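You operate a simulated robot arm through the tools that you are given. There is no shell and no other tool. Be economical: measure what you need, move in short steps, check, and stop when the job is done.

The job below is to be done with a simulated robot arm. You get a single attempt, and the scene is never put back.

JOB
Put the grey tin from the table on top of the white small pot and the yellow tin on top of the paper cup.

It is judged by the outcome, as a careful person would: the job done as asked, and still so three seconds after it is handed in. It fails if anything else is knocked over, pushed out of place, dropped, spilled or broken.

ROBOT AND FRAMES
A 5-joint arm with a two-finger parallel gripper, fixed in place. Base frame: the origin is at the foot of the arm, x ahead of it, y to its left, z up; the work surface is at about z = 0. Units: cm, degrees, N and s.
With the tool pointing down near the work surface it reaches from about 26 to 68 cm from the base axis. Its first joint turns from -66.0 to 66.0 degrees. The tool tilts only in the upright plane through the base axis and itself; it spins freely about its own axis. Payload 2.9 kg.
Tool frame: the origin (TCP) lies between the finger pads and is the grasp point; the fingertips stand 3 cm ahead of it; z points along the fingers, y is the line along which they close. Largest opening 11 cm; finger width 2, thickness 1; the body of the gripper, 4.8 by 11.2 cm, starts 5.5 cm behind the TCP.
Orientation is that of the tool frame in the base frame, as [roll, pitch, yaw] about the fixed x, y, z axes, in that order (R = Rz(yaw) Ry(pitch) Rx(roll)). With the fingers straight down and closing along the base's y, the tool's x points along the base's -x, its y along +y and its z along -z.

CONTROLS
- The arm moves only by the tool send_rows. Its argument "commands" is a list of rows, each an object of numbers (a shift or turn left out is 0, a gripper value left out holds the last): "ax", "ay", "az": the turn, a rotation vector about the base's x, y, z in degrees; "tx", "ty", "tz": the shift along the base's x, y, z in cm; "gripper": the opening, from 0 (shut) to 1 (fully open). In form: [{"ax": .., "ay": .., "az": .., "tx": .., "ty": .., "tz": .., "gripper": ..}, ...]. A call has 1 to 20 rows; each row is the pose to reach, as a shift and turn from the pose commanded when the call began. Each row takes 0.2 s and may step no farther than 5 cm and 8.6 degrees from the row before; otherwise, or with a gripper value out of range, the whole call is refused. Where a pose cannot be reached the arm comes as near as it can. A force on the tool above 40 N (or 10 N above the force at the start of the call, whichever is more), or a blocked arm, ends the call early, and 0.2 s more pass. The fingers move at their own pace (about 10.8 cm/s each) and stop on an object; they squeeze with about 37 N. The grip force told is the motor's: it shows also when the fingers shut on nothing. Time passes only in rows, and 0.2 s behind the last, so rows that repeat a pose let the fingers close. The reply holds the time, the measured pose of the TCP, the force on the tool along the base axes, the opening and the grip force, in the units named above and with some noise, and new pictures: "pictures" is both (left out), scene, wrist or none.
- Cameras (640 x 400 px; columns grow to the right, rows downward): "scene" is fixed at [4.23, -45.67, 60.28]; the picture's right is [0.72, -0.69, 0.00], its down [-0.41, -0.43, -0.81] and it looks along [0.56, 0.58, -0.59] (base axes); focal length 278 px, centre (320, 200). "wrist" rides on the gripper at [7.2, 1.7, -10.3] in the tool frame; the picture's right is [-0.23, 0.97, 0.00], its down [-0.76, -0.18, -0.62] and it looks along [-0.61, -0.14, 0.78] (tool axes); focal length 222 px, centre (320, 200). There is no depth. A picture from a camera that has moved, and an enlarged one, comes with that camera's place and axes in the base frame and with its lens.
- inspect(camera, box): a new picture of the part [left, top, right, bottom] of that camera's present view, enlarged. It takes no simulated time.
- finish_job(): hands the job in; it is judged then, once.

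Work in short steps. Places have to be worked out from the pictures, the camera data and where the tool is seen: move nearer, look again, correct. Check each grasp and each placing, and mend what went wrong. You have 90 turns and 170 pictures in all, those below and enlarged ones among them. Open the gripper and draw the arm clear of the work before you hand the job in, unless the task says otherwise; then end with one line.

The tools are called as a command line: name --argument value ..., lists and objects as JSON in quotes. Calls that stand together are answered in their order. send_rows: Moves the arm, as the interface text tells. Its arguments: {"type":"object","properties":{"commands":{"type":"array"},"pictures":{"type":"string","enum":["both","scene","wrist","none"]}},"required":["commands"]} The other tools are called the same way: inspect (camera, box) takes an enlarged picture of a part of a camera's view; finish_job () hands the job in.

At the start:

```text
time: 0.0
ee_pos: [36.23, -7.33, 41.68]
orientation: [-180.0, 0.1, -179.9]
contact_force: [-0.6, 0.1, 0.5]
width: 11.01
finger_force: 0.2
```

scene: 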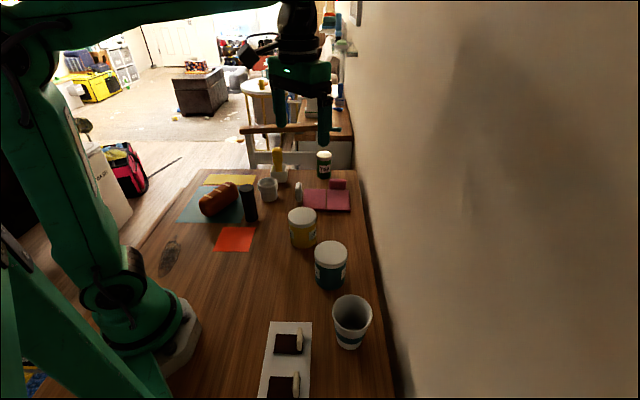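
wrist: 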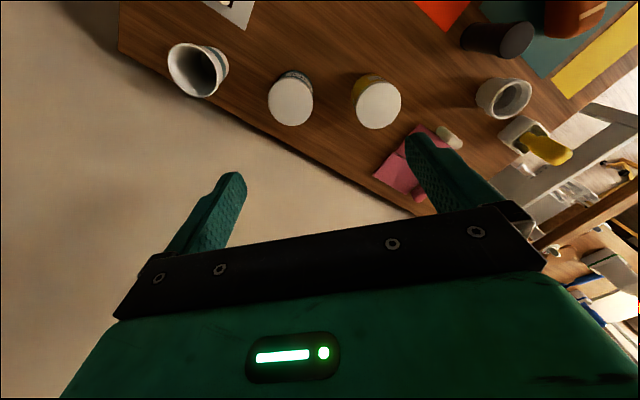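

I start by enlarging the area with the objects to identify the tins, the pot and the cup.

inspect --camera "scene" --box '[160, 140, 400, 290]'

inspect --camera "scene" --box '[240, 220, 400, 400]'

inspect --camera "wrist" --box '[120, 0, 640, 220]'

```text
2.67 times, centred on (280, 215) of scene
camera zoom: at [4.23, -45.67, 60.28], right [0.72, -0.69, 0.0], down [-0.41, -0.43, -0.81], along [0.56, 0.58, -0.59], focal length 742 px, centre (427, 160)
```

zoom: 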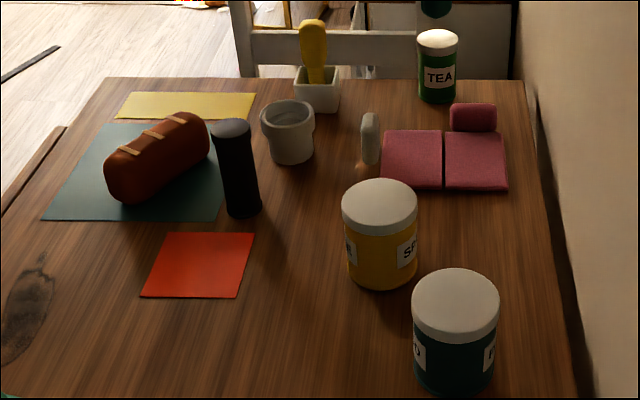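

```text
2.22 times, centred on (320, 310) of scene
camera zoom: at [4.23, -45.67, 60.28], right [0.72, -0.69, 0.0], down [-0.41, -0.43, -0.81], along [0.56, 0.58, -0.59], focal length 619 px, centre (320, -44)
```

zoom: 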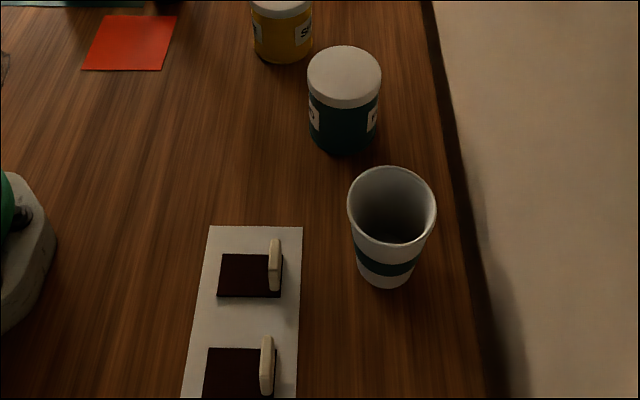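

```text
1.23 times, centred on (380, 110) of wrist
camera zoom: at [29.02, -5.57, 51.96], right [0.23, 0.97, 0.0], down [0.76, -0.18, 0.62], along [0.61, -0.14, -0.78], focal length 273 px, centre (246, 311)
```

zoom: 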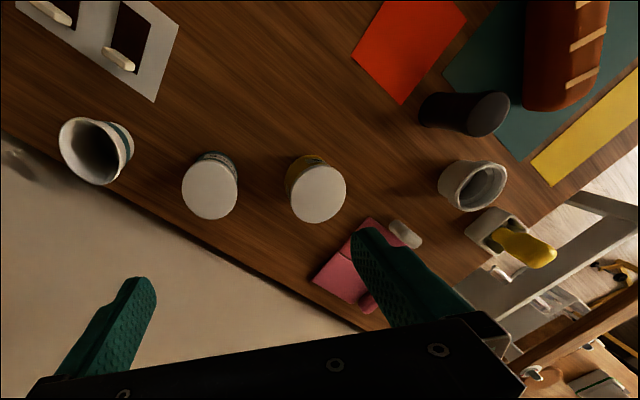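

Which object is the "grey tin" is not yet clear; I enlarge the dark cylinder, the teal-looking tin, and the small pot.

inspect --camera "scene" --box '[305, 230, 355, 295]'

inspect --camera "scene" --box '[225, 140, 345, 225]'

inspect --camera "wrist" --box '[440, 0, 620, 170]'

```text
6.15 times, centred on (330, 262) of scene
camera zoom: at [4.23, -45.67, 60.28], right [0.72, -0.69, 0.0], down [-0.41, -0.43, -0.81], along [0.56, 0.58, -0.59], focal length 1713 px, centre (258, -185)
```

zoom: 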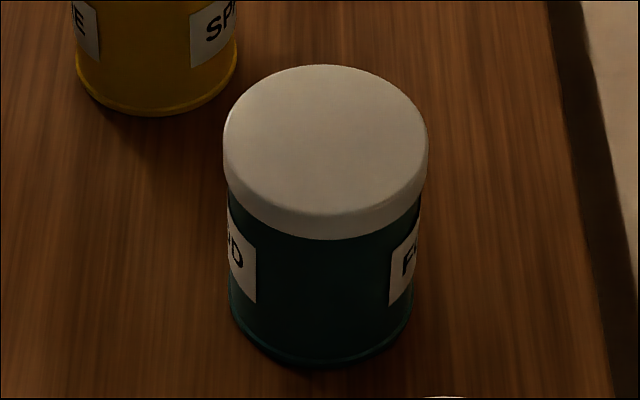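

```text
4.71 times, centred on (285, 182) of scene
camera zoom: at [4.23, -45.67, 60.28], right [0.72, -0.69, 0.0], down [-0.41, -0.43, -0.81], along [0.56, 0.58, -0.59], focal length 1310 px, centre (485, 282)
```

zoom: 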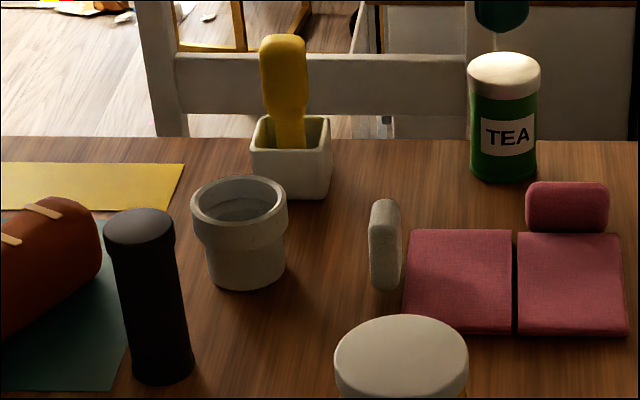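

```text
2.35 times, centred on (530, 85) of wrist
camera zoom: at [29.02, -5.57, 51.96], right [0.23, 0.97, 0.0], down [0.76, -0.18, 0.62], along [0.61, -0.14, -0.78], focal length 523 px, centre (-174, 471)
```

zoom: 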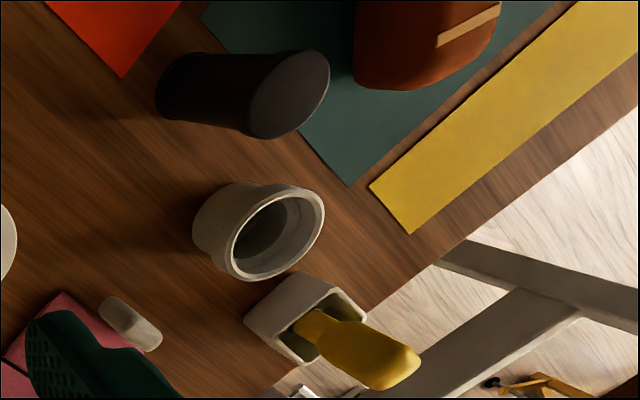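

Measured so far: yellow tin ≈ (43,2), teal tin ≈ (39,-14), dark grey cylinder ≈ (38,22), round pot ≈ (49,28), and paper cup ≈ (31,-27.5). I move closer to check with the wrist camera which tin is grey.

send_rows --commands '[{"tx": -0.6, "ty": 3, "tz": -3}, {"tx": -1.2, "ty": 6, "tz": -6}, {"tx": -1.8, "ty": 9, "tz": -9}, {"tx": -2.4, "ty": 12, "tz": -12}, {"tx": -3, "ty": 15, "tz": -15}, {"tx": -3, "ty": 15, "tz": -15}]' --pictures "wrist"

```text
time: 1.4
ee_pos: [33.18, 8.05, 26.91]
orientation: [-180.0, 0.0, -180.0]
contact_force: [0.3, 0.3, 0.2]
width: 10.99
finger_force: 0.0
camera wrist: at [25.9, 9.67, 37.25], right [0.23, 0.97, 0.0], down [0.76, -0.18, 0.62], along [0.61, -0.14, -0.78], focal length 222 px, centre (320, 200)
```

wrist: 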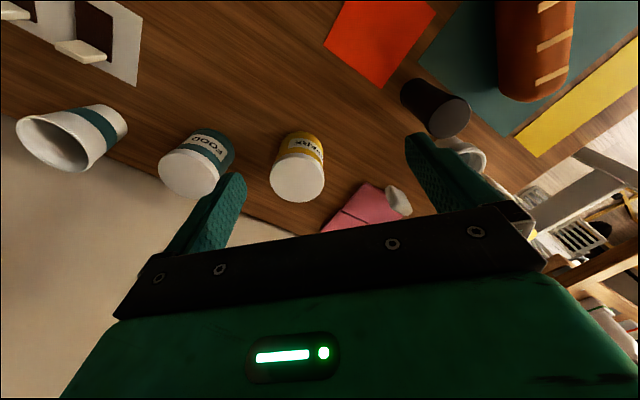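

inspect --camera "wrist" --box '[150, 60, 500, 220]'

inspect --camera "wrist" --box '[380, 60, 500, 190]'

```text
1.83 times, centred on (325, 140) of wrist
camera zoom: at [25.9, 9.67, 37.25], right [0.23, 0.97, 0.0], down [0.76, -0.18, 0.62], along [0.61, -0.14, -0.78], focal length 406 px, centre (311, 310)
```

zoom: 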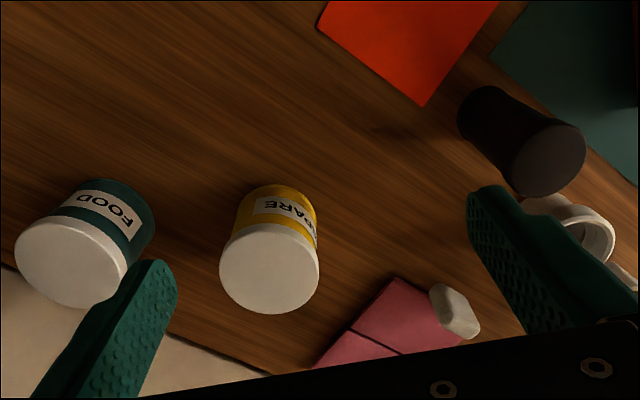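

```text
3.08 times, centred on (440, 125) of wrist
camera zoom: at [25.9, 9.67, 37.25], right [0.23, 0.97, 0.0], down [0.76, -0.18, 0.62], along [0.61, -0.14, -0.78], focal length 684 px, centre (-49, 431)
```

zoom: 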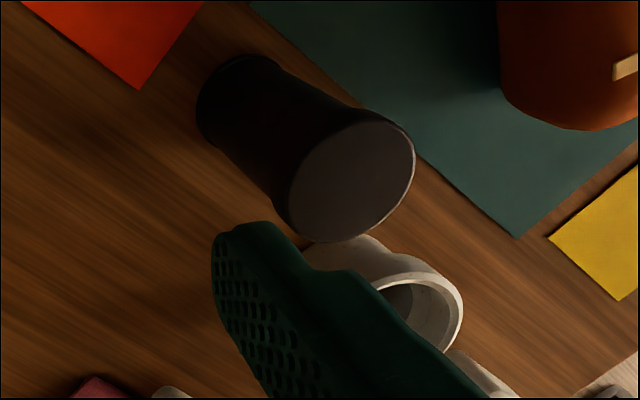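

The FOOD tin is clearly teal, so the dark grey capped cylinder is the grey tin. Yellow tin first: both views place it at about (43,2.2), 9 cm high with radius 4, so I go above it.

send_rows --commands '[{"tx": 2.5, "ty": -1.5, "tz": -2.7}, {"tx": 5, "ty": -3, "tz": -5.4}, {"tx": 7.5, "ty": -4.4, "tz": -8.2}, {"tx": 9.8, "ty": -5.85, "tz": -11}, {"tx": 9.8, "ty": -5.85, "tz": -11}]'

```text
time: 2.6
ee_pos: [43.0, 2.09, 15.8]
orientation: [-180.0, -0.1, -179.9]
contact_force: [-0.1, 0.5, 0.6]
width: 11.02
finger_force: 0.1
camera wrist: at [35.89, 3.7, 26.04], right [0.23, 0.97, 0.0], down [0.76, -0.18, 0.62], along [0.61, -0.14, -0.78], focal length 222 px, centre (320, 200)
```

scene: 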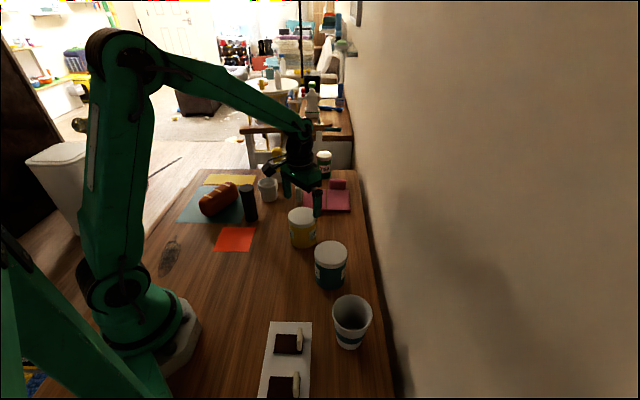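
wrist: 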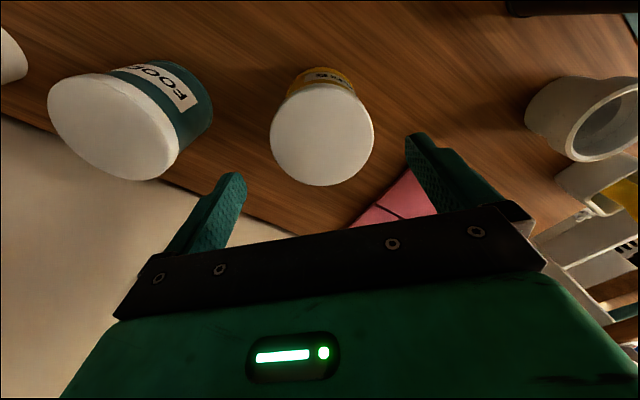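

The lid computes to (42.8,2.3); the tool is nearly centred. I descend to grasp height with the gripper open.

send_rows --commands '[{"tx": -0.1, "ty": 0.15, "tz": -3}, {"tx": -0.1, "ty": 0.15, "tz": -6}, {"tx": -0.1, "ty": 0.15, "tz": -8.5}, {"tx": -0.1, "ty": 0.15, "tz": -10.3}, {"tx": -0.1, "ty": 0.15, "tz": -10.3}]'

```text
time: 3.8
ee_pos: [42.98, 2.05, 5.29]
orientation: [179.9, 0.0, -179.9]
contact_force: [-1.1, 0.2, 0.0]
width: 10.99
finger_force: 0.0
camera wrist: at [35.7, 3.7, 15.66], right [0.23, 0.97, 0.0], down [0.76, -0.18, 0.62], along [0.61, -0.14, -0.78], focal length 222 px, centre (320, 200)
```

scene: 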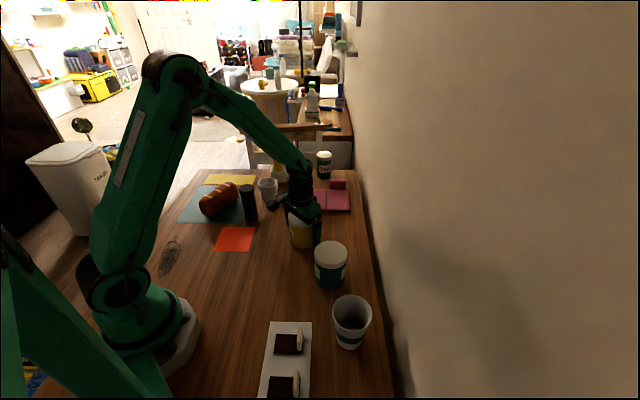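
wrist: 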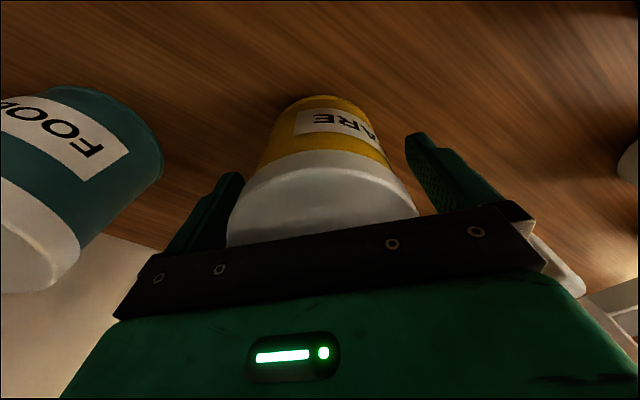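

The tin sits between the fingers; I close on it.

send_rows --commands '[{"gripper": 0}, {"gripper": 0}, {"gripper": 0}, {"gripper": 0}]' --pictures "wrist"

```text
time: 4.8
ee_pos: [42.85, 2.05, 5.45]
orientation: [-179.9, 0.1, 180.0]
contact_force: [1.1, 0.2, -0.2]
width: 7.8
finger_force: 37.0
camera wrist: at [35.69, 3.7, 15.68], right [0.23, 0.97, 0.0], down [0.76, -0.18, 0.62], along [0.61, -0.14, -0.78], focal length 222 px, centre (320, 200)
```

wrist: 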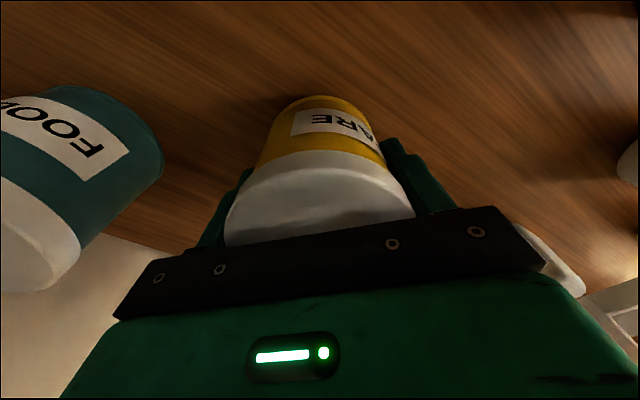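

Gripped at 7.8 cm. I lift 20 cm and check it before going across.

send_rows --commands '[{"tz": 3}, {"tz": 7}, {"tz": 11}, {"tz": 15}, {"tz": 19}, {"tz": 20}, {"tx": -2, "ty": -4.5, "tz": 20}, {"tx": -4, "ty": -9, "tz": 20}, {"tx": -6, "ty": -13.5, "tz": 20}, {"tx": -8, "ty": -18, "tz": 20}, {"tx": -8, "ty": -18, "tz": 20}]'

```text
time: 7.2
ee_pos: [34.78, -16.28, 25.41]
orientation: [180.0, -0.1, -179.9]
contact_force: [-0.2, 0.1, -3.5]
width: 7.84
finger_force: 36.4
camera wrist: at [27.63, -14.58, 35.75], right [0.23, 0.97, 0.0], down [0.76, -0.18, 0.62], along [0.61, -0.14, -0.78], focal length 222 px, centre (320, 200)
```

scene: 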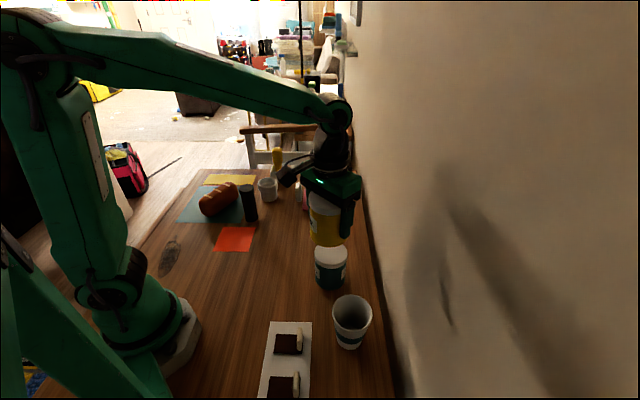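
wrist: 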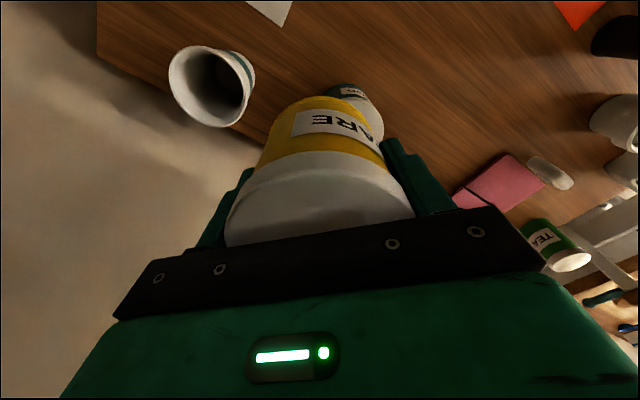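

Held securely (about 3.5 N). I enlarge the cup in both views to fix its position precisely.

inspect --camera "wrist" --box '[140, 30, 300, 130]'

inspect --camera "scene" --box '[310, 280, 406, 360]'

inspect --camera "scene" --box '[280, 160, 400, 260]'

```text
4.00 times, centred on (220, 80) of wrist
camera zoom: at [27.63, -14.58, 35.75], right [0.23, 0.97, 0.0], down [0.76, -0.18, 0.62], along [0.61, -0.14, -0.78], focal length 888 px, centre (720, 680)
```

zoom: 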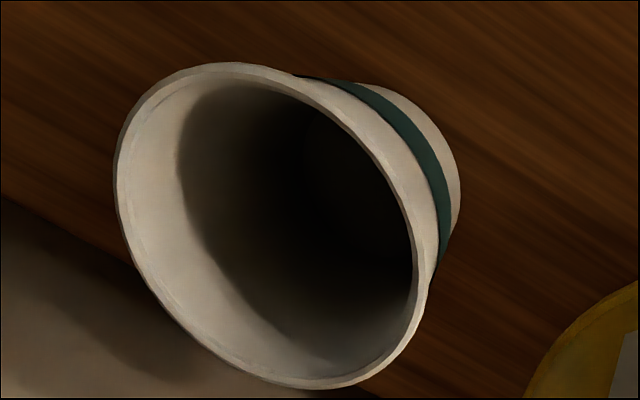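

```text
5.00 times, centred on (358, 320) of scene
camera zoom: at [4.23, -45.67, 60.28], right [0.72, -0.69, 0.0], down [-0.41, -0.43, -0.81], along [0.56, 0.58, -0.59], focal length 1392 px, centre (130, -400)
```

zoom: 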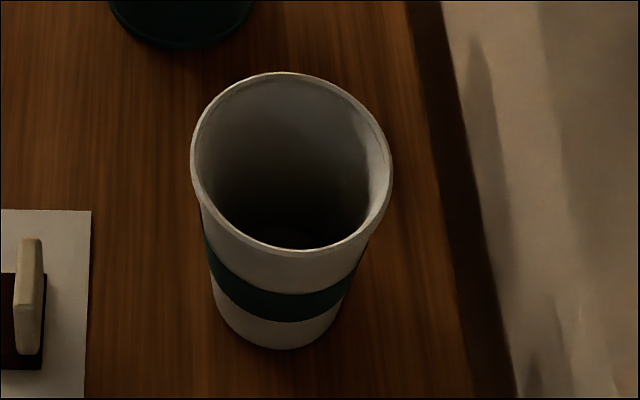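

```text
4.00 times, centred on (340, 210) of scene
camera zoom: at [4.23, -45.67, 60.28], right [0.72, -0.69, 0.0], down [-0.41, -0.43, -0.81], along [0.56, 0.58, -0.59], focal length 1114 px, centre (240, 160)
```

zoom: 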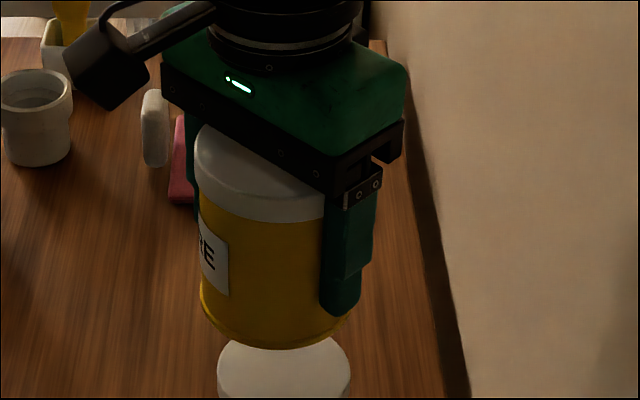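

The cup's rim centre works out at (30.65,-27.5), height about 9.6 and outer radius 4.0. I bring the tin over it with about 2 cm clearance.

send_rows --commands '[{"tx": -1.8, "ty": -4.5}, {"tx": -3.5, "ty": -8.5}, {"tx": -4.5, "ty": -11.4}, {"tx": -4.5, "ty": -11.4, "tz": -4}, {"tx": -4.5, "ty": -11.4, "tz": -8}, {"tx": -4.5, "ty": -11.4, "tz": -8}, {"tx": -4.5, "ty": -11.4, "tz": -8}]'

inspect --camera "scene" --box '[310, 240, 406, 360]'

inspect --camera "wrist" --box '[220, 60, 440, 220]'

```text
time: 8.8
ee_pos: [30.29, -27.47, 17.39]
orientation: [-179.9, 0.0, -179.9]
contact_force: [1.7, -0.1, -2.9]
width: 7.83
finger_force: 36.9
camera wrist: at [23.05, -25.76, 27.57], right [0.23, 0.97, 0.0], down [0.76, -0.18, 0.62], along [0.61, -0.14, -0.78], focal length 222 px, centre (320, 200)
```

scene: 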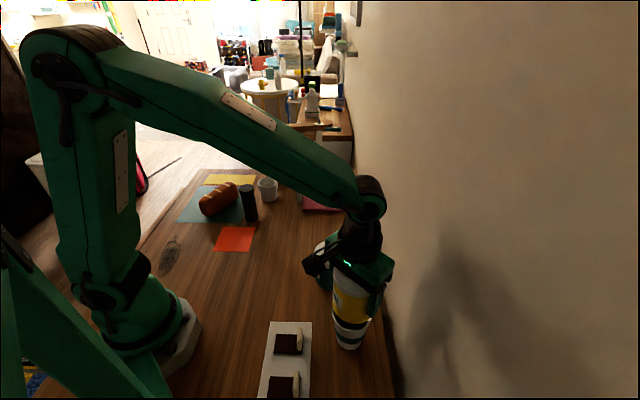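
wrist: 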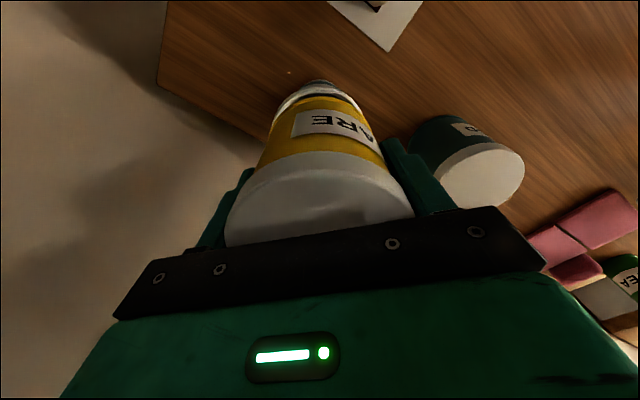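

```text
3.33 times, centred on (358, 300) of scene
camera zoom: at [4.23, -45.67, 60.28], right [0.72, -0.69, 0.0], down [-0.41, -0.43, -0.81], along [0.56, 0.58, -0.59], focal length 928 px, centre (193, -133)
```

zoom: 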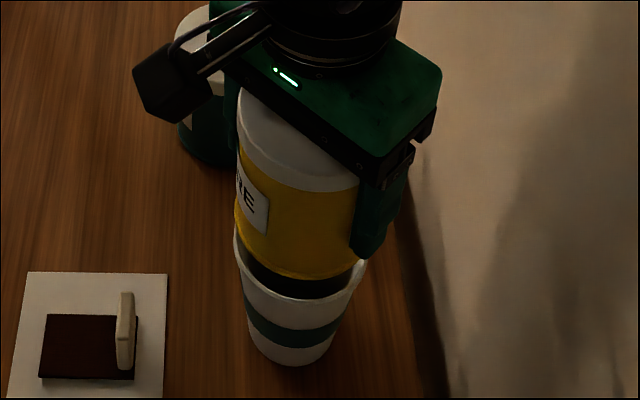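

```text
2.50 times, centred on (330, 140) of wrist
camera zoom: at [23.05, -25.76, 27.57], right [0.23, 0.97, 0.0], down [0.76, -0.18, 0.62], along [0.61, -0.14, -0.78], focal length 555 px, centre (295, 350)
```

zoom: 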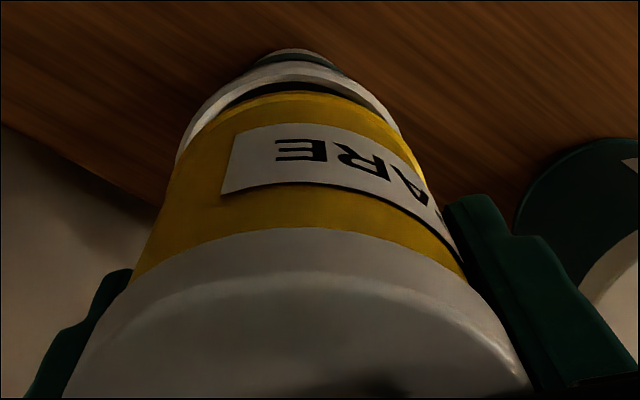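

The tin hangs just above the cup. I need its base diameter against the rim, so I enlarge further.

inspect --camera "scene" --box '[374, 290, 326, 350]'

inspect --camera "wrist" --box '[265, 70, 395, 151]'

```text
refused: the box must be [left, top, right, bottom]
```

```text
4.92 times, centred on (330, 110) of wrist
camera zoom: at [23.05, -25.76, 27.57], right [0.23, 0.97, 0.0], down [0.76, -0.18, 0.62], along [0.61, -0.14, -0.78], focal length 1094 px, centre (271, 641)
```

zoom: 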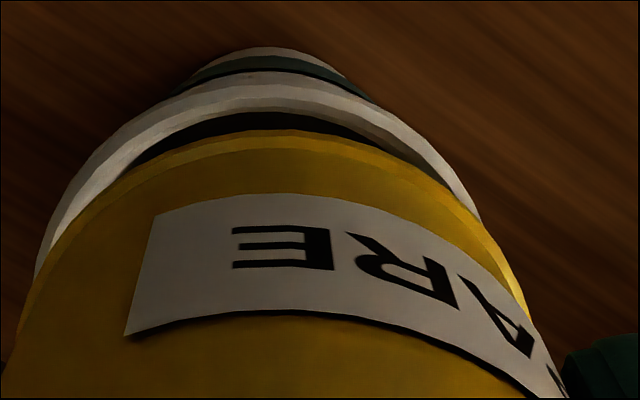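

inspect --camera "scene" --box '[322, 280, 386, 350]'

```text
5.71 times, centred on (354, 315) of scene
camera zoom: at [4.23, -45.67, 60.28], right [0.72, -0.69, 0.0], down [-0.41, -0.43, -0.81], along [0.56, 0.58, -0.59], focal length 1591 px, centre (126, -457)
```

zoom: 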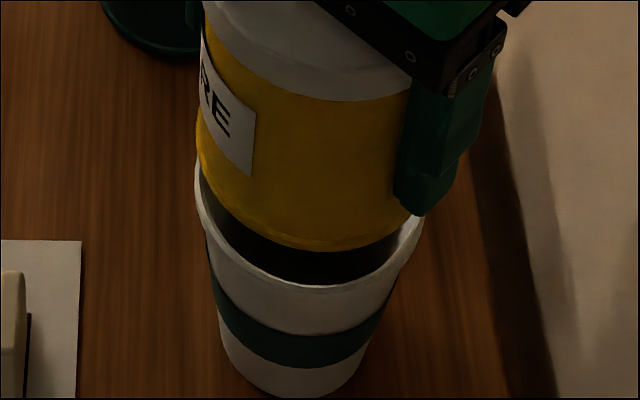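

Tin base radius is about 3.85 against a rim inner radius of about 3.8, so it will rest on the rim if centred. Both views say the tin should move about 0.28 cm in +x; I correct that and lower to just above the rim.

send_rows --commands '[{"tx": 0.28, "ty": 0.02, "tz": -0.5}, {"tx": 0.28, "ty": 0.02, "tz": -1.2}, {"tx": 0.28, "ty": 0.02, "tz": -1.8}, {"tx": 0.28, "ty": 0.02, "tz": -1.8}]' --pictures "none"

inspect --camera "scene" --box '[322, 280, 386, 350]'

inspect --camera "wrist" --box '[265, 70, 395, 151]'

```text
time: 9.8
ee_pos: [30.7, -27.29, 15.64]
orientation: [179.9, 0.0, 180.0]
contact_force: [-0.1, -0.2, -2.5]
width: 7.79
finger_force: 37.1
```

```text
5.71 times, centred on (354, 315) of scene
camera zoom: at [4.23, -45.67, 60.28], right [0.72, -0.69, 0.0], down [-0.41, -0.43, -0.81], along [0.56, 0.58, -0.59], focal length 1591 px, centre (126, -457)
```

zoom: 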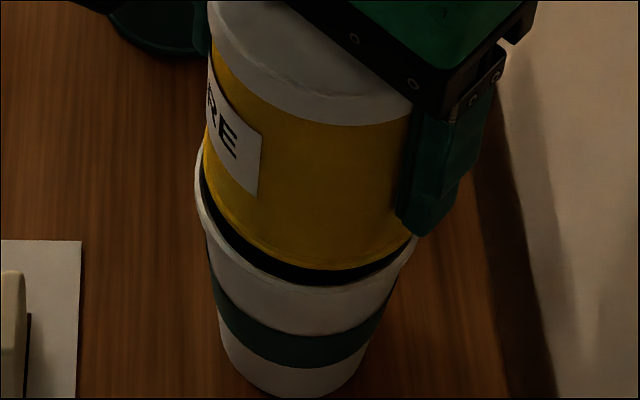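

```text
4.92 times, centred on (330, 110) of wrist
camera zoom: at [23.53, -25.7, 25.83], right [0.23, 0.97, 0.0], down [0.76, -0.18, 0.62], along [0.61, -0.14, -0.78], focal length 1094 px, centre (271, 641)
```

zoom: 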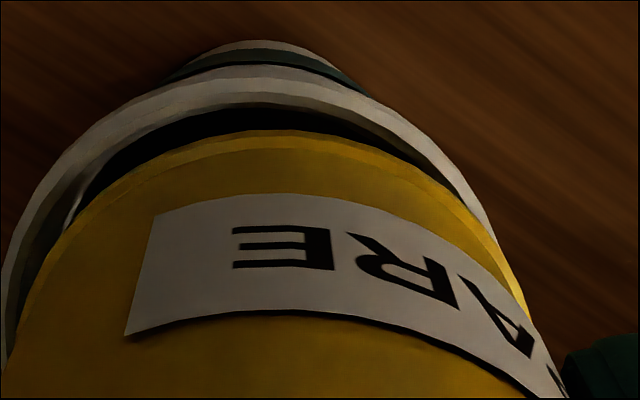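

The tin is now slightly too far in +x (about 0.15). I nudge it back and look again.

send_rows --commands '[{"tx": -0.16, "ty": -0.03, "tz": -0.2}, {"tx": -0.16, "ty": -0.03, "tz": -0.35}, {"tx": -0.16, "ty": -0.03, "tz": -0.35}]' --pictures "none"

inspect --camera "scene" --box '[322, 290, 386, 340]'

inspect --camera "wrist" --box '[265, 70, 395, 151]'

```text
time: 10.6
ee_pos: [30.58, -27.4, 15.19]
orientation: [-180.0, -0.1, -179.9]
contact_force: [-0.2, -0.2, -2.5]
width: 7.8
finger_force: 36.9
```

```text
8.00 times, centred on (354, 315) of scene
camera zoom: at [4.23, -45.67, 60.28], right [0.72, -0.69, 0.0], down [-0.41, -0.43, -0.81], along [0.56, 0.58, -0.59], focal length 2227 px, centre (48, -720)
```

zoom: 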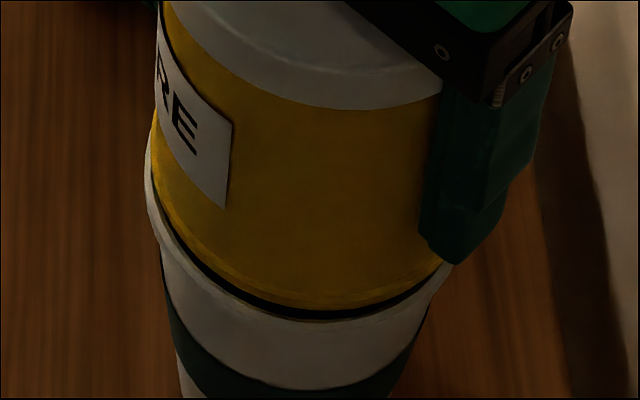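

```text
4.92 times, centred on (330, 110) of wrist
camera zoom: at [23.34, -25.69, 25.5], right [0.23, 0.97, 0.0], down [0.76, -0.18, 0.62], along [0.61, -0.14, -0.78], focal length 1094 px, centre (271, 641)
```

zoom: 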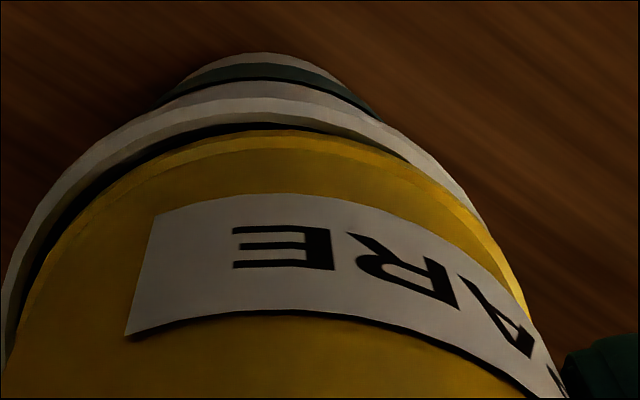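

Nearly centred, with a small residue of about 0.1 toward -y. I apply it and lower onto the rim gently, watching the force.

send_rows --commands '[{"tx": -0.03, "ty": -0.1, "tz": -0.1}, {"tx": -0.03, "ty": -0.1, "tz": -0.2}, {"tx": -0.03, "ty": -0.1, "tz": -0.3}, {"tx": -0.03, "ty": -0.1, "tz": -0.3}]' --pictures "none"

inspect --camera "scene" --box '[322, 290, 386, 340]'

inspect --camera "wrist" --box '[265, 70, 395, 151]'

```text
time: 11.6
ee_pos: [30.59, -27.62, 15.02]
orientation: [-179.8, 0.2, -179.9]
contact_force: [-1.0, 4.2, 28.6]
width: 7.83
finger_force: 37.0
```

```text
8.00 times, centred on (354, 315) of scene
camera zoom: at [4.22, -45.66, 60.29], right [0.72, -0.69, 0.0], down [-0.41, -0.43, -0.81], along [0.56, 0.58, -0.59], focal length 2227 px, centre (48, -720)
```

zoom: 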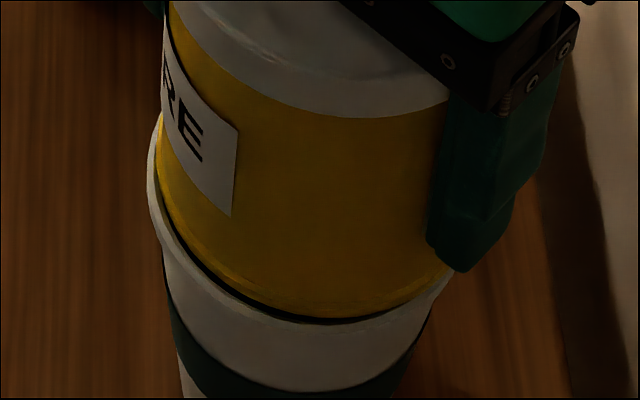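

```text
4.92 times, centred on (330, 110) of wrist
camera zoom: at [23.32, -25.85, 25.36], right [0.23, 0.97, 0.0], down [0.76, -0.17, 0.63], along [0.61, -0.14, -0.78], focal length 1094 px, centre (271, 641)
```

zoom: 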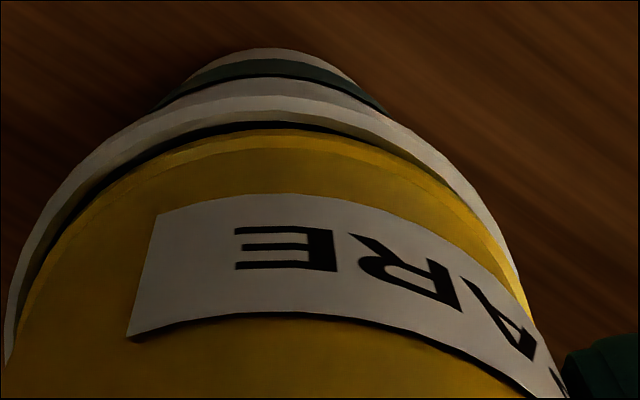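

Contact at 28 N with the tin centred on the rim in both views. I ease off slightly and open the gripper a little.

send_rows --commands '[{"tz": 0.06}, {"tz": 0.12}, {"tz": 0.12}]' --pictures "none"

```text
time: 12.4
ee_pos: [30.41, -27.51, 15.18]
orientation: [-179.9, 0.1, -179.9]
contact_force: [4.3, -1.7, 17.8]
width: 7.81
finger_force: 37.5
```

Still 18 N; I ease up a little more.

send_rows --commands '[{"tz": 0.07}, {"tz": 0.13}, {"tz": 0.13}]' --pictures "none"

```text
time: 13.2
ee_pos: [30.5, -27.4, 15.26]
orientation: [179.9, -0.1, -180.0]
contact_force: [2.2, -2.5, 7.4]
width: 7.8
finger_force: 37.6
```

7 N now; one small step more, then I open slightly.

send_rows --commands '[{"tz": 0.06}, {"tz": 0.06}, {"tz": 0.06, "gripper": 0.76}, {"tz": 0.06, "gripper": 0.82}, {"tz": 0.06, "gripper": 0.86}]' --pictures "none"

inspect --camera "scene" --box '[310, 240, 406, 360]'

inspect --camera "wrist" --box '[220, 60, 440, 220]'

```text
time: 14.4
ee_pos: [30.5, -27.3, 15.25]
orientation: [179.9, 0.0, -179.9]
contact_force: [-0.2, 0.2, 0.4]
width: 9.49
finger_force: 0.1
```

```text
3.33 times, centred on (358, 300) of scene
camera zoom: at [4.23, -45.67, 60.28], right [0.72, -0.69, 0.0], down [-0.41, -0.43, -0.81], along [0.56, 0.58, -0.59], focal length 928 px, centre (193, -133)
```

zoom: 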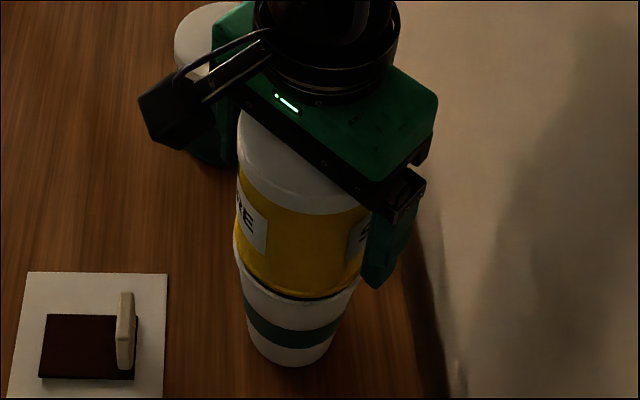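

```text
2.50 times, centred on (330, 140) of wrist
camera zoom: at [23.28, -25.77, 25.52], right [0.23, 0.97, 0.0], down [0.76, -0.18, 0.62], along [0.61, -0.14, -0.78], focal length 555 px, centre (295, 350)
```

zoom: 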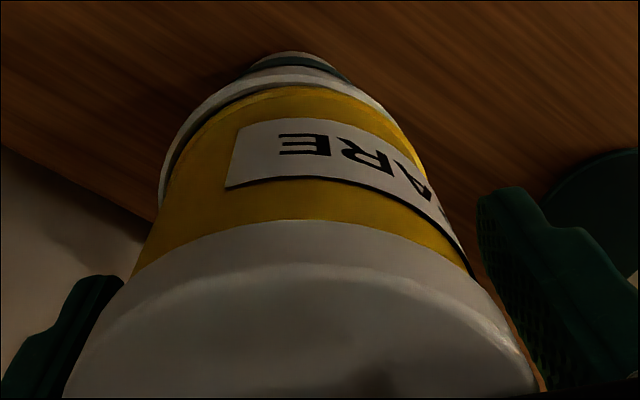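

The tin stands on its own. I centre the opening and raise the gripper straight up.

send_rows --commands '[{"gripper": 1}, {"gripper": 1}, {"tz": 2}, {"tz": 5}, {"tz": 9}, {"tz": 13}, {"tz": 13}]'

inspect --camera "scene" --box '[310, 240, 406, 360]'

```text
time: 16.0
ee_pos: [30.46, -27.57, 28.06]
orientation: [180.0, 0.0, -179.8]
contact_force: [0.1, 0.9, 0.2]
width: 11.01
finger_force: 0.1
camera wrist: at [23.25, -25.83, 38.3], right [0.23, 0.97, 0.0], down [0.76, -0.18, 0.62], along [0.61, -0.14, -0.78], focal length 222 px, centre (320, 200)
```

scene: 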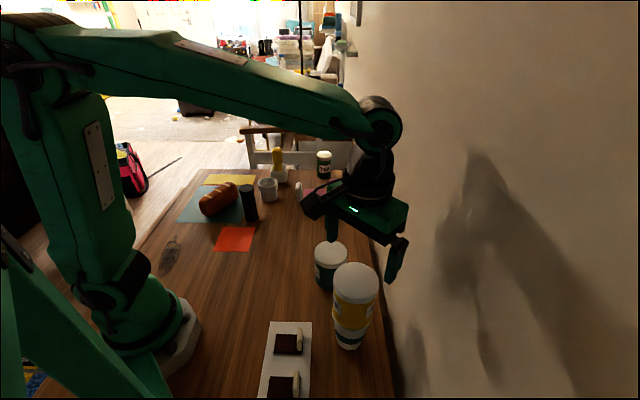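
wrist: 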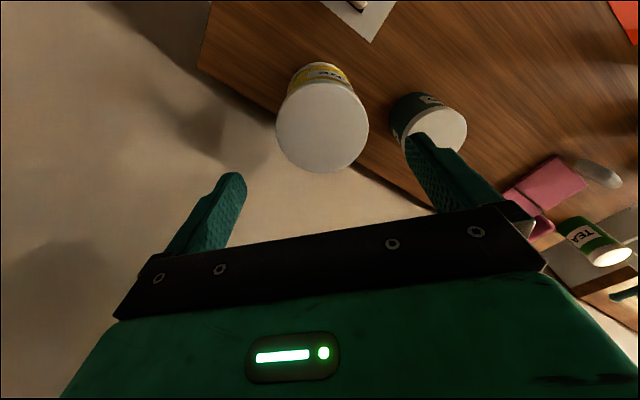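

```text
3.33 times, centred on (358, 300) of scene
camera zoom: at [4.23, -45.67, 60.28], right [0.72, -0.69, 0.0], down [-0.41, -0.43, -0.81], along [0.56, 0.58, -0.59], focal length 928 px, centre (193, -133)
```

zoom: 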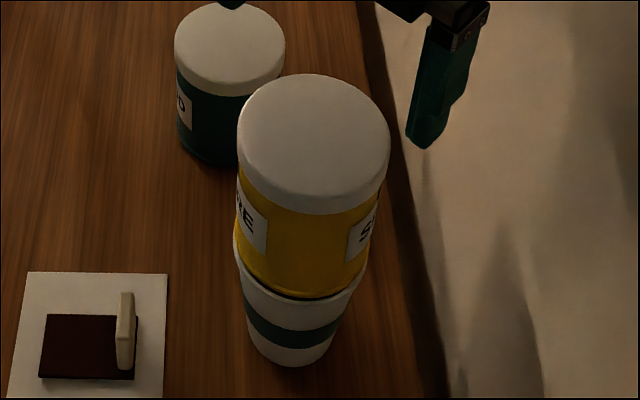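

The yellow tin stands upright on the cup. Next, the grey tin: I travel high over to above it, about (38,22).

send_rows --commands '[{"tx": 0.7, "ty": 4.9}, {"tx": 1.4, "ty": 9.8}, {"tx": 2.1, "ty": 14.7}, {"tx": 2.8, "ty": 19.6}, {"tx": 3.5, "ty": 24.5}, {"tx": 4.2, "ty": 29.4}, {"tx": 4.9, "ty": 34.3}, {"tx": 5.6, "ty": 39.2}, {"tx": 6.3, "ty": 44.1}, {"tx": 7.3, "ty": 48.5}, {"tx": 7.3, "ty": 49.5, "tz": -3}, {"tx": 7.3, "ty": 49.5, "tz": -6}, {"tx": 7.3, "ty": 49.5, "tz": -6}]'

inspect --camera "wrist" --box '[220, 0, 640, 220]'

inspect --camera "scene" --box '[220, 160, 300, 230]'

```text
time: 18.8
ee_pos: [37.76, 22.08, 22.25]
orientation: [180.0, 0.1, 180.0]
contact_force: [-0.6, 0.1, 0.3]
width: 11.02
finger_force: 0.1
camera wrist: at [30.56, 23.78, 32.57], right [0.23, 0.97, 0.0], down [0.76, -0.18, 0.62], along [0.61, -0.14, -0.78], focal length 222 px, centre (320, 200)
```

scene: 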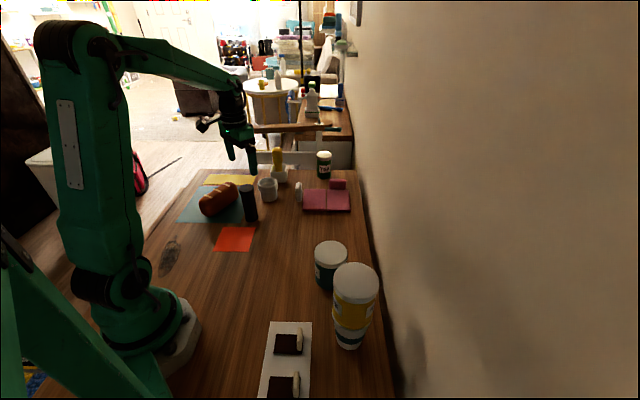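
wrist: 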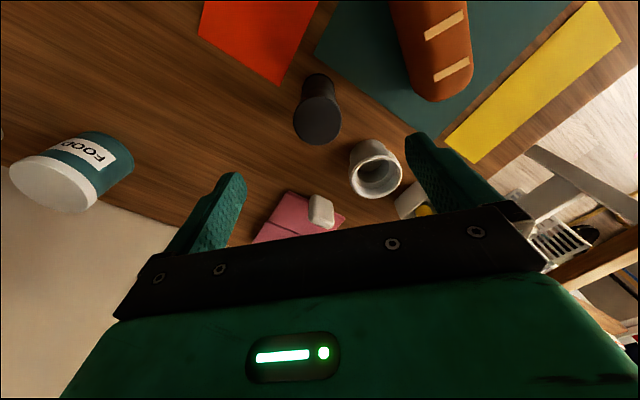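

```text
1.52 times, centred on (430, 110) of wrist
camera zoom: at [30.56, 23.78, 32.57], right [0.23, 0.97, 0.0], down [0.76, -0.18, 0.62], along [0.61, -0.14, -0.78], focal length 338 px, centre (152, 337)
```

zoom: 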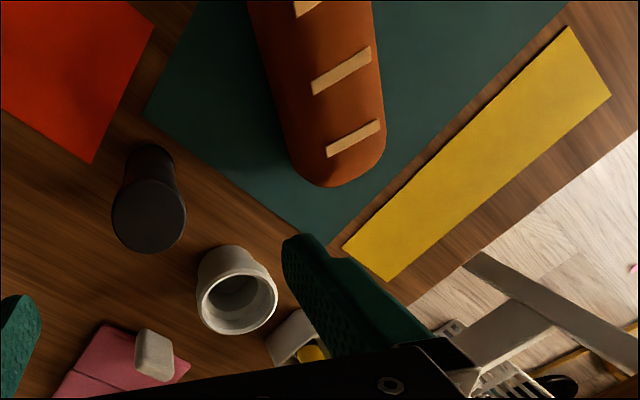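

```text
5.71 times, centred on (260, 195) of scene
camera zoom: at [4.23, -45.67, 60.28], right [0.72, -0.69, 0.0], down [-0.41, -0.43, -0.81], along [0.56, 0.58, -0.59], focal length 1591 px, centre (663, 229)
```

zoom: 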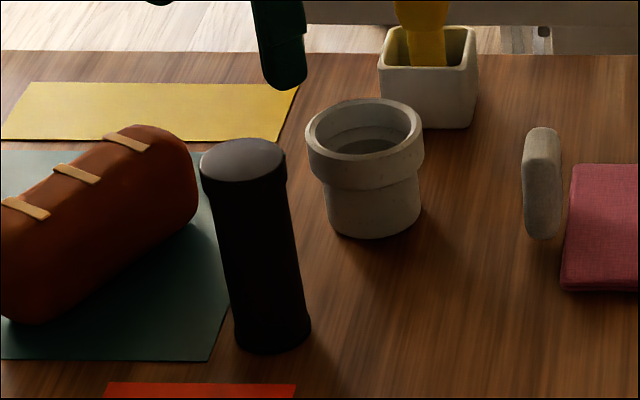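

The grey tin's top is at about (37.6,22.0), height 12 and radius 2.3; the pot is at about (49.1,27.6), rim height 6.5. I descend around the tin's upper part.

send_rows --commands '[{"tx": -0.2, "tz": -4}, {"tx": -0.2, "tz": -8}, {"tx": -0.2, "tz": -11}, {"tx": -0.2, "tz": -12.9}, {"tx": -0.2, "tz": -12.9}]'

inspect --camera "scene" --box '[210, 150, 300, 230]'

```text
time: 20.0
ee_pos: [37.59, 22.11, 9.35]
orientation: [180.0, 0.1, -179.9]
contact_force: [0.8, 0.4, -0.1]
width: 11.01
finger_force: 0.1
camera wrist: at [30.41, 23.78, 19.55], right [0.23, 0.97, 0.0], down [0.76, -0.18, 0.62], along [0.61, -0.14, -0.78], focal length 222 px, centre (320, 200)
```

scene: 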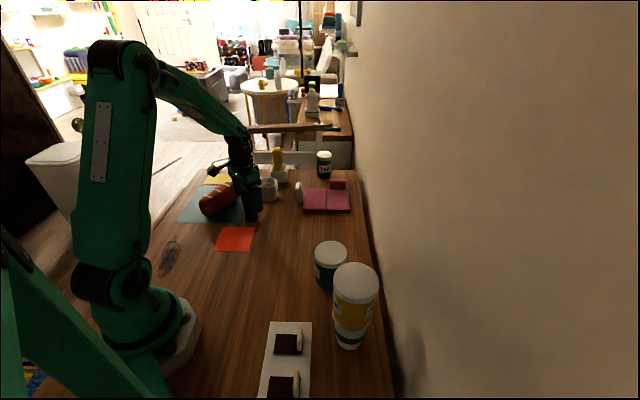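
wrist: 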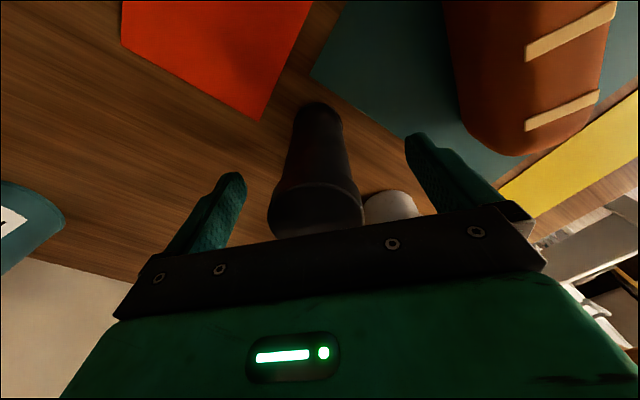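

```text
5.00 times, centred on (255, 190) of scene
camera zoom: at [4.23, -45.67, 60.28], right [0.72, -0.69, 0.0], down [-0.41, -0.43, -0.81], along [0.56, 0.58, -0.59], focal length 1392 px, centre (645, 250)
```

zoom: 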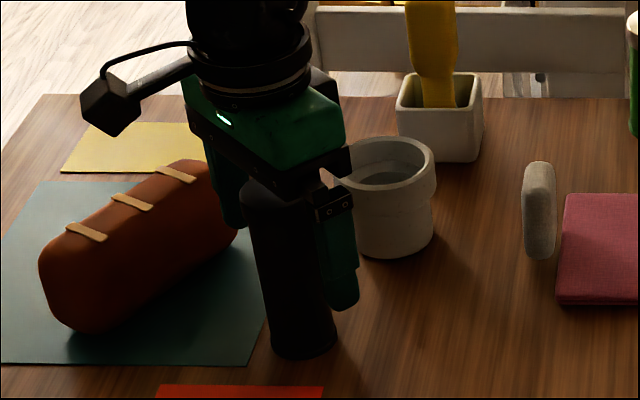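

The tin sits centrally between the fingers. I close on it.

send_rows --commands '[{"gripper": 0}, {"gripper": 0}, {"gripper": 0}, {"gripper": 0}, {"gripper": 0}]' --pictures "wrist"

```text
time: 21.2
ee_pos: [37.54, 22.04, 9.27]
orientation: [180.0, 0.0, -180.0]
contact_force: [0.3, 1.3, 0.1]
width: 4.3
finger_force: 37.1
camera wrist: at [30.42, 23.78, 19.58], right [0.23, 0.97, 0.0], down [0.76, -0.18, 0.62], along [0.61, -0.14, -0.78], focal length 222 px, centre (320, 200)
```

wrist: 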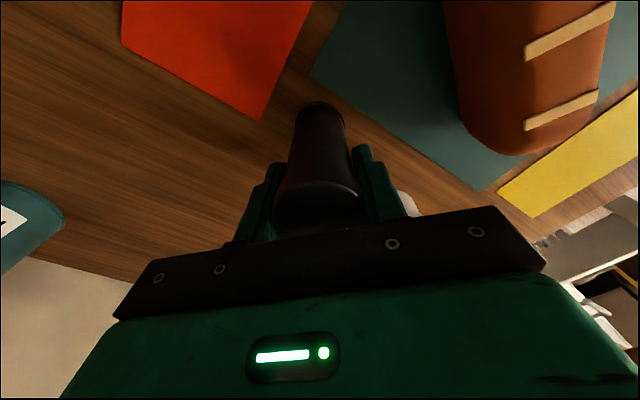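

Gripped at 4.3 cm. I lift and move partway toward the pot to measure it again.

send_rows --commands '[{"tz": 3}, {"tz": 7}, {"tz": 11}, {"tz": 14}, {"tz": 14, "tx": 3}, {"tz": 14, "tx": 6}, {"tz": 14, "tx": 8}, {"tz": 14, "tx": 8}]'

inspect --camera "wrist" --box '[260, 60, 480, 210]'

inspect --camera "scene" --box '[220, 130, 308, 210]'

```text
time: 23.0
ee_pos: [45.66, 22.0, 23.32]
orientation: [180.0, 0.0, 180.0]
contact_force: [0.3, 0.2, -1.4]
width: 4.31
finger_force: 36.9
camera wrist: at [38.48, 23.69, 33.55], right [0.23, 0.97, 0.0], down [0.76, -0.18, 0.62], along [0.61, -0.14, -0.78], focal length 222 px, centre (320, 200)
```

scene: 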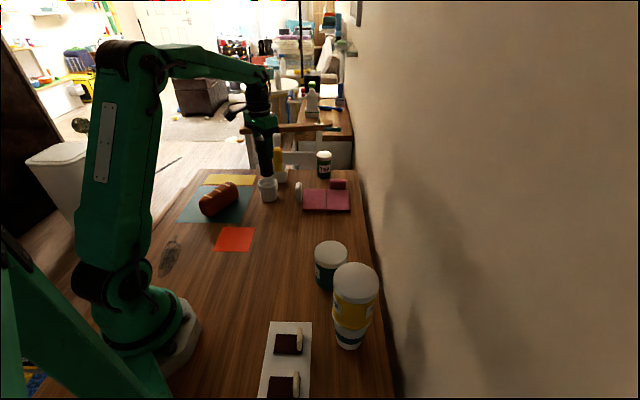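
wrist: 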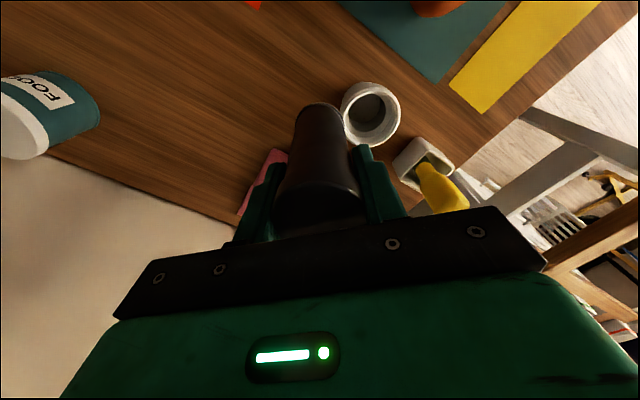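

```text
2.67 times, centred on (370, 135) of wrist
camera zoom: at [38.48, 23.69, 33.55], right [0.23, 0.97, 0.0], down [0.76, -0.18, 0.62], along [0.61, -0.14, -0.78], focal length 592 px, centre (187, 373)
```

zoom: 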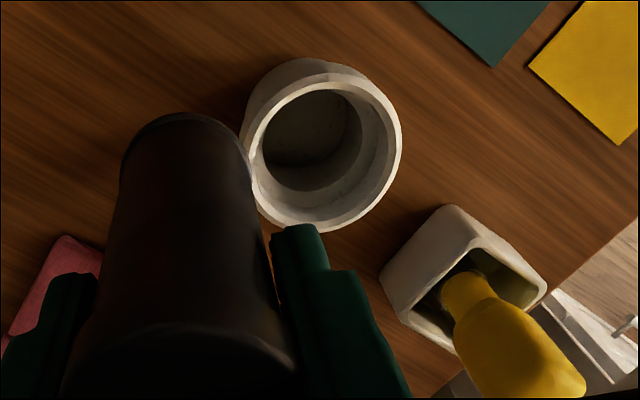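

```text
5.00 times, centred on (264, 170) of scene
camera zoom: at [4.23, -45.67, 60.28], right [0.72, -0.69, 0.0], down [-0.41, -0.43, -0.81], along [0.56, 0.58, -0.59], focal length 1392 px, centre (600, 350)
```

zoom: 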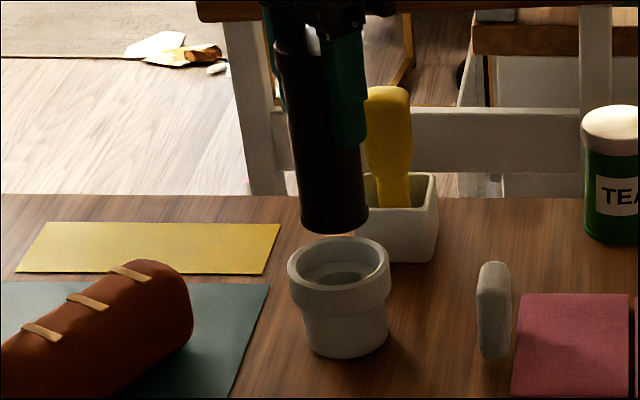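

inspect --camera "wrist" --box '[335, 75, 415, 150]'

inspect --camera "scene" --box '[250, 170, 290, 205]'

```text
5.33 times, centred on (375, 112) of wrist
camera zoom: at [38.48, 23.69, 33.55], right [0.23, 0.97, 0.0], down [0.76, -0.18, 0.62], along [0.61, -0.14, -0.78], focal length 1185 px, centre (27, 667)
```

zoom: 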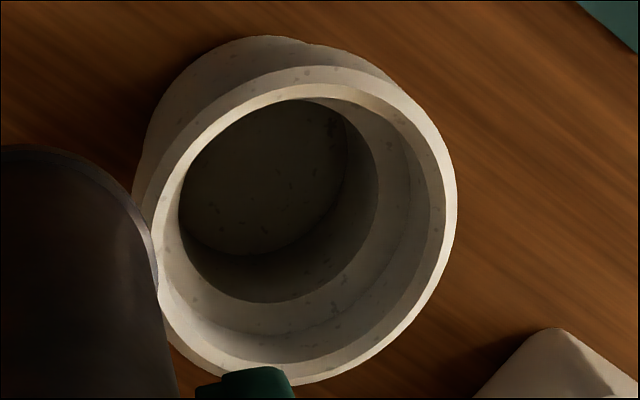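

```text
11.43 times, centred on (270, 188) of scene
camera zoom: at [4.23, -45.67, 60.28], right [0.72, -0.69, 0.0], down [-0.41, -0.43, -0.81], along [0.56, 0.58, -0.59], focal length 3182 px, centre (891, 343)
```

zoom: 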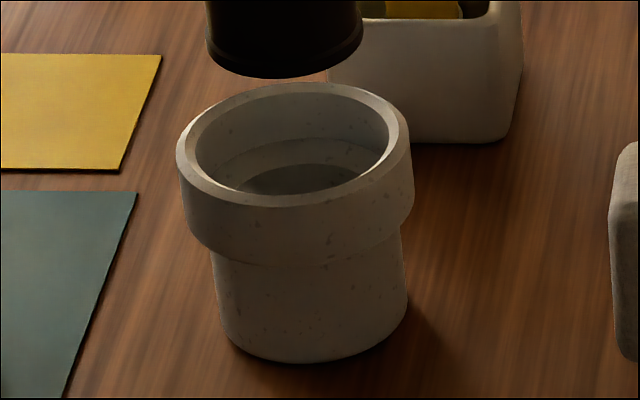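

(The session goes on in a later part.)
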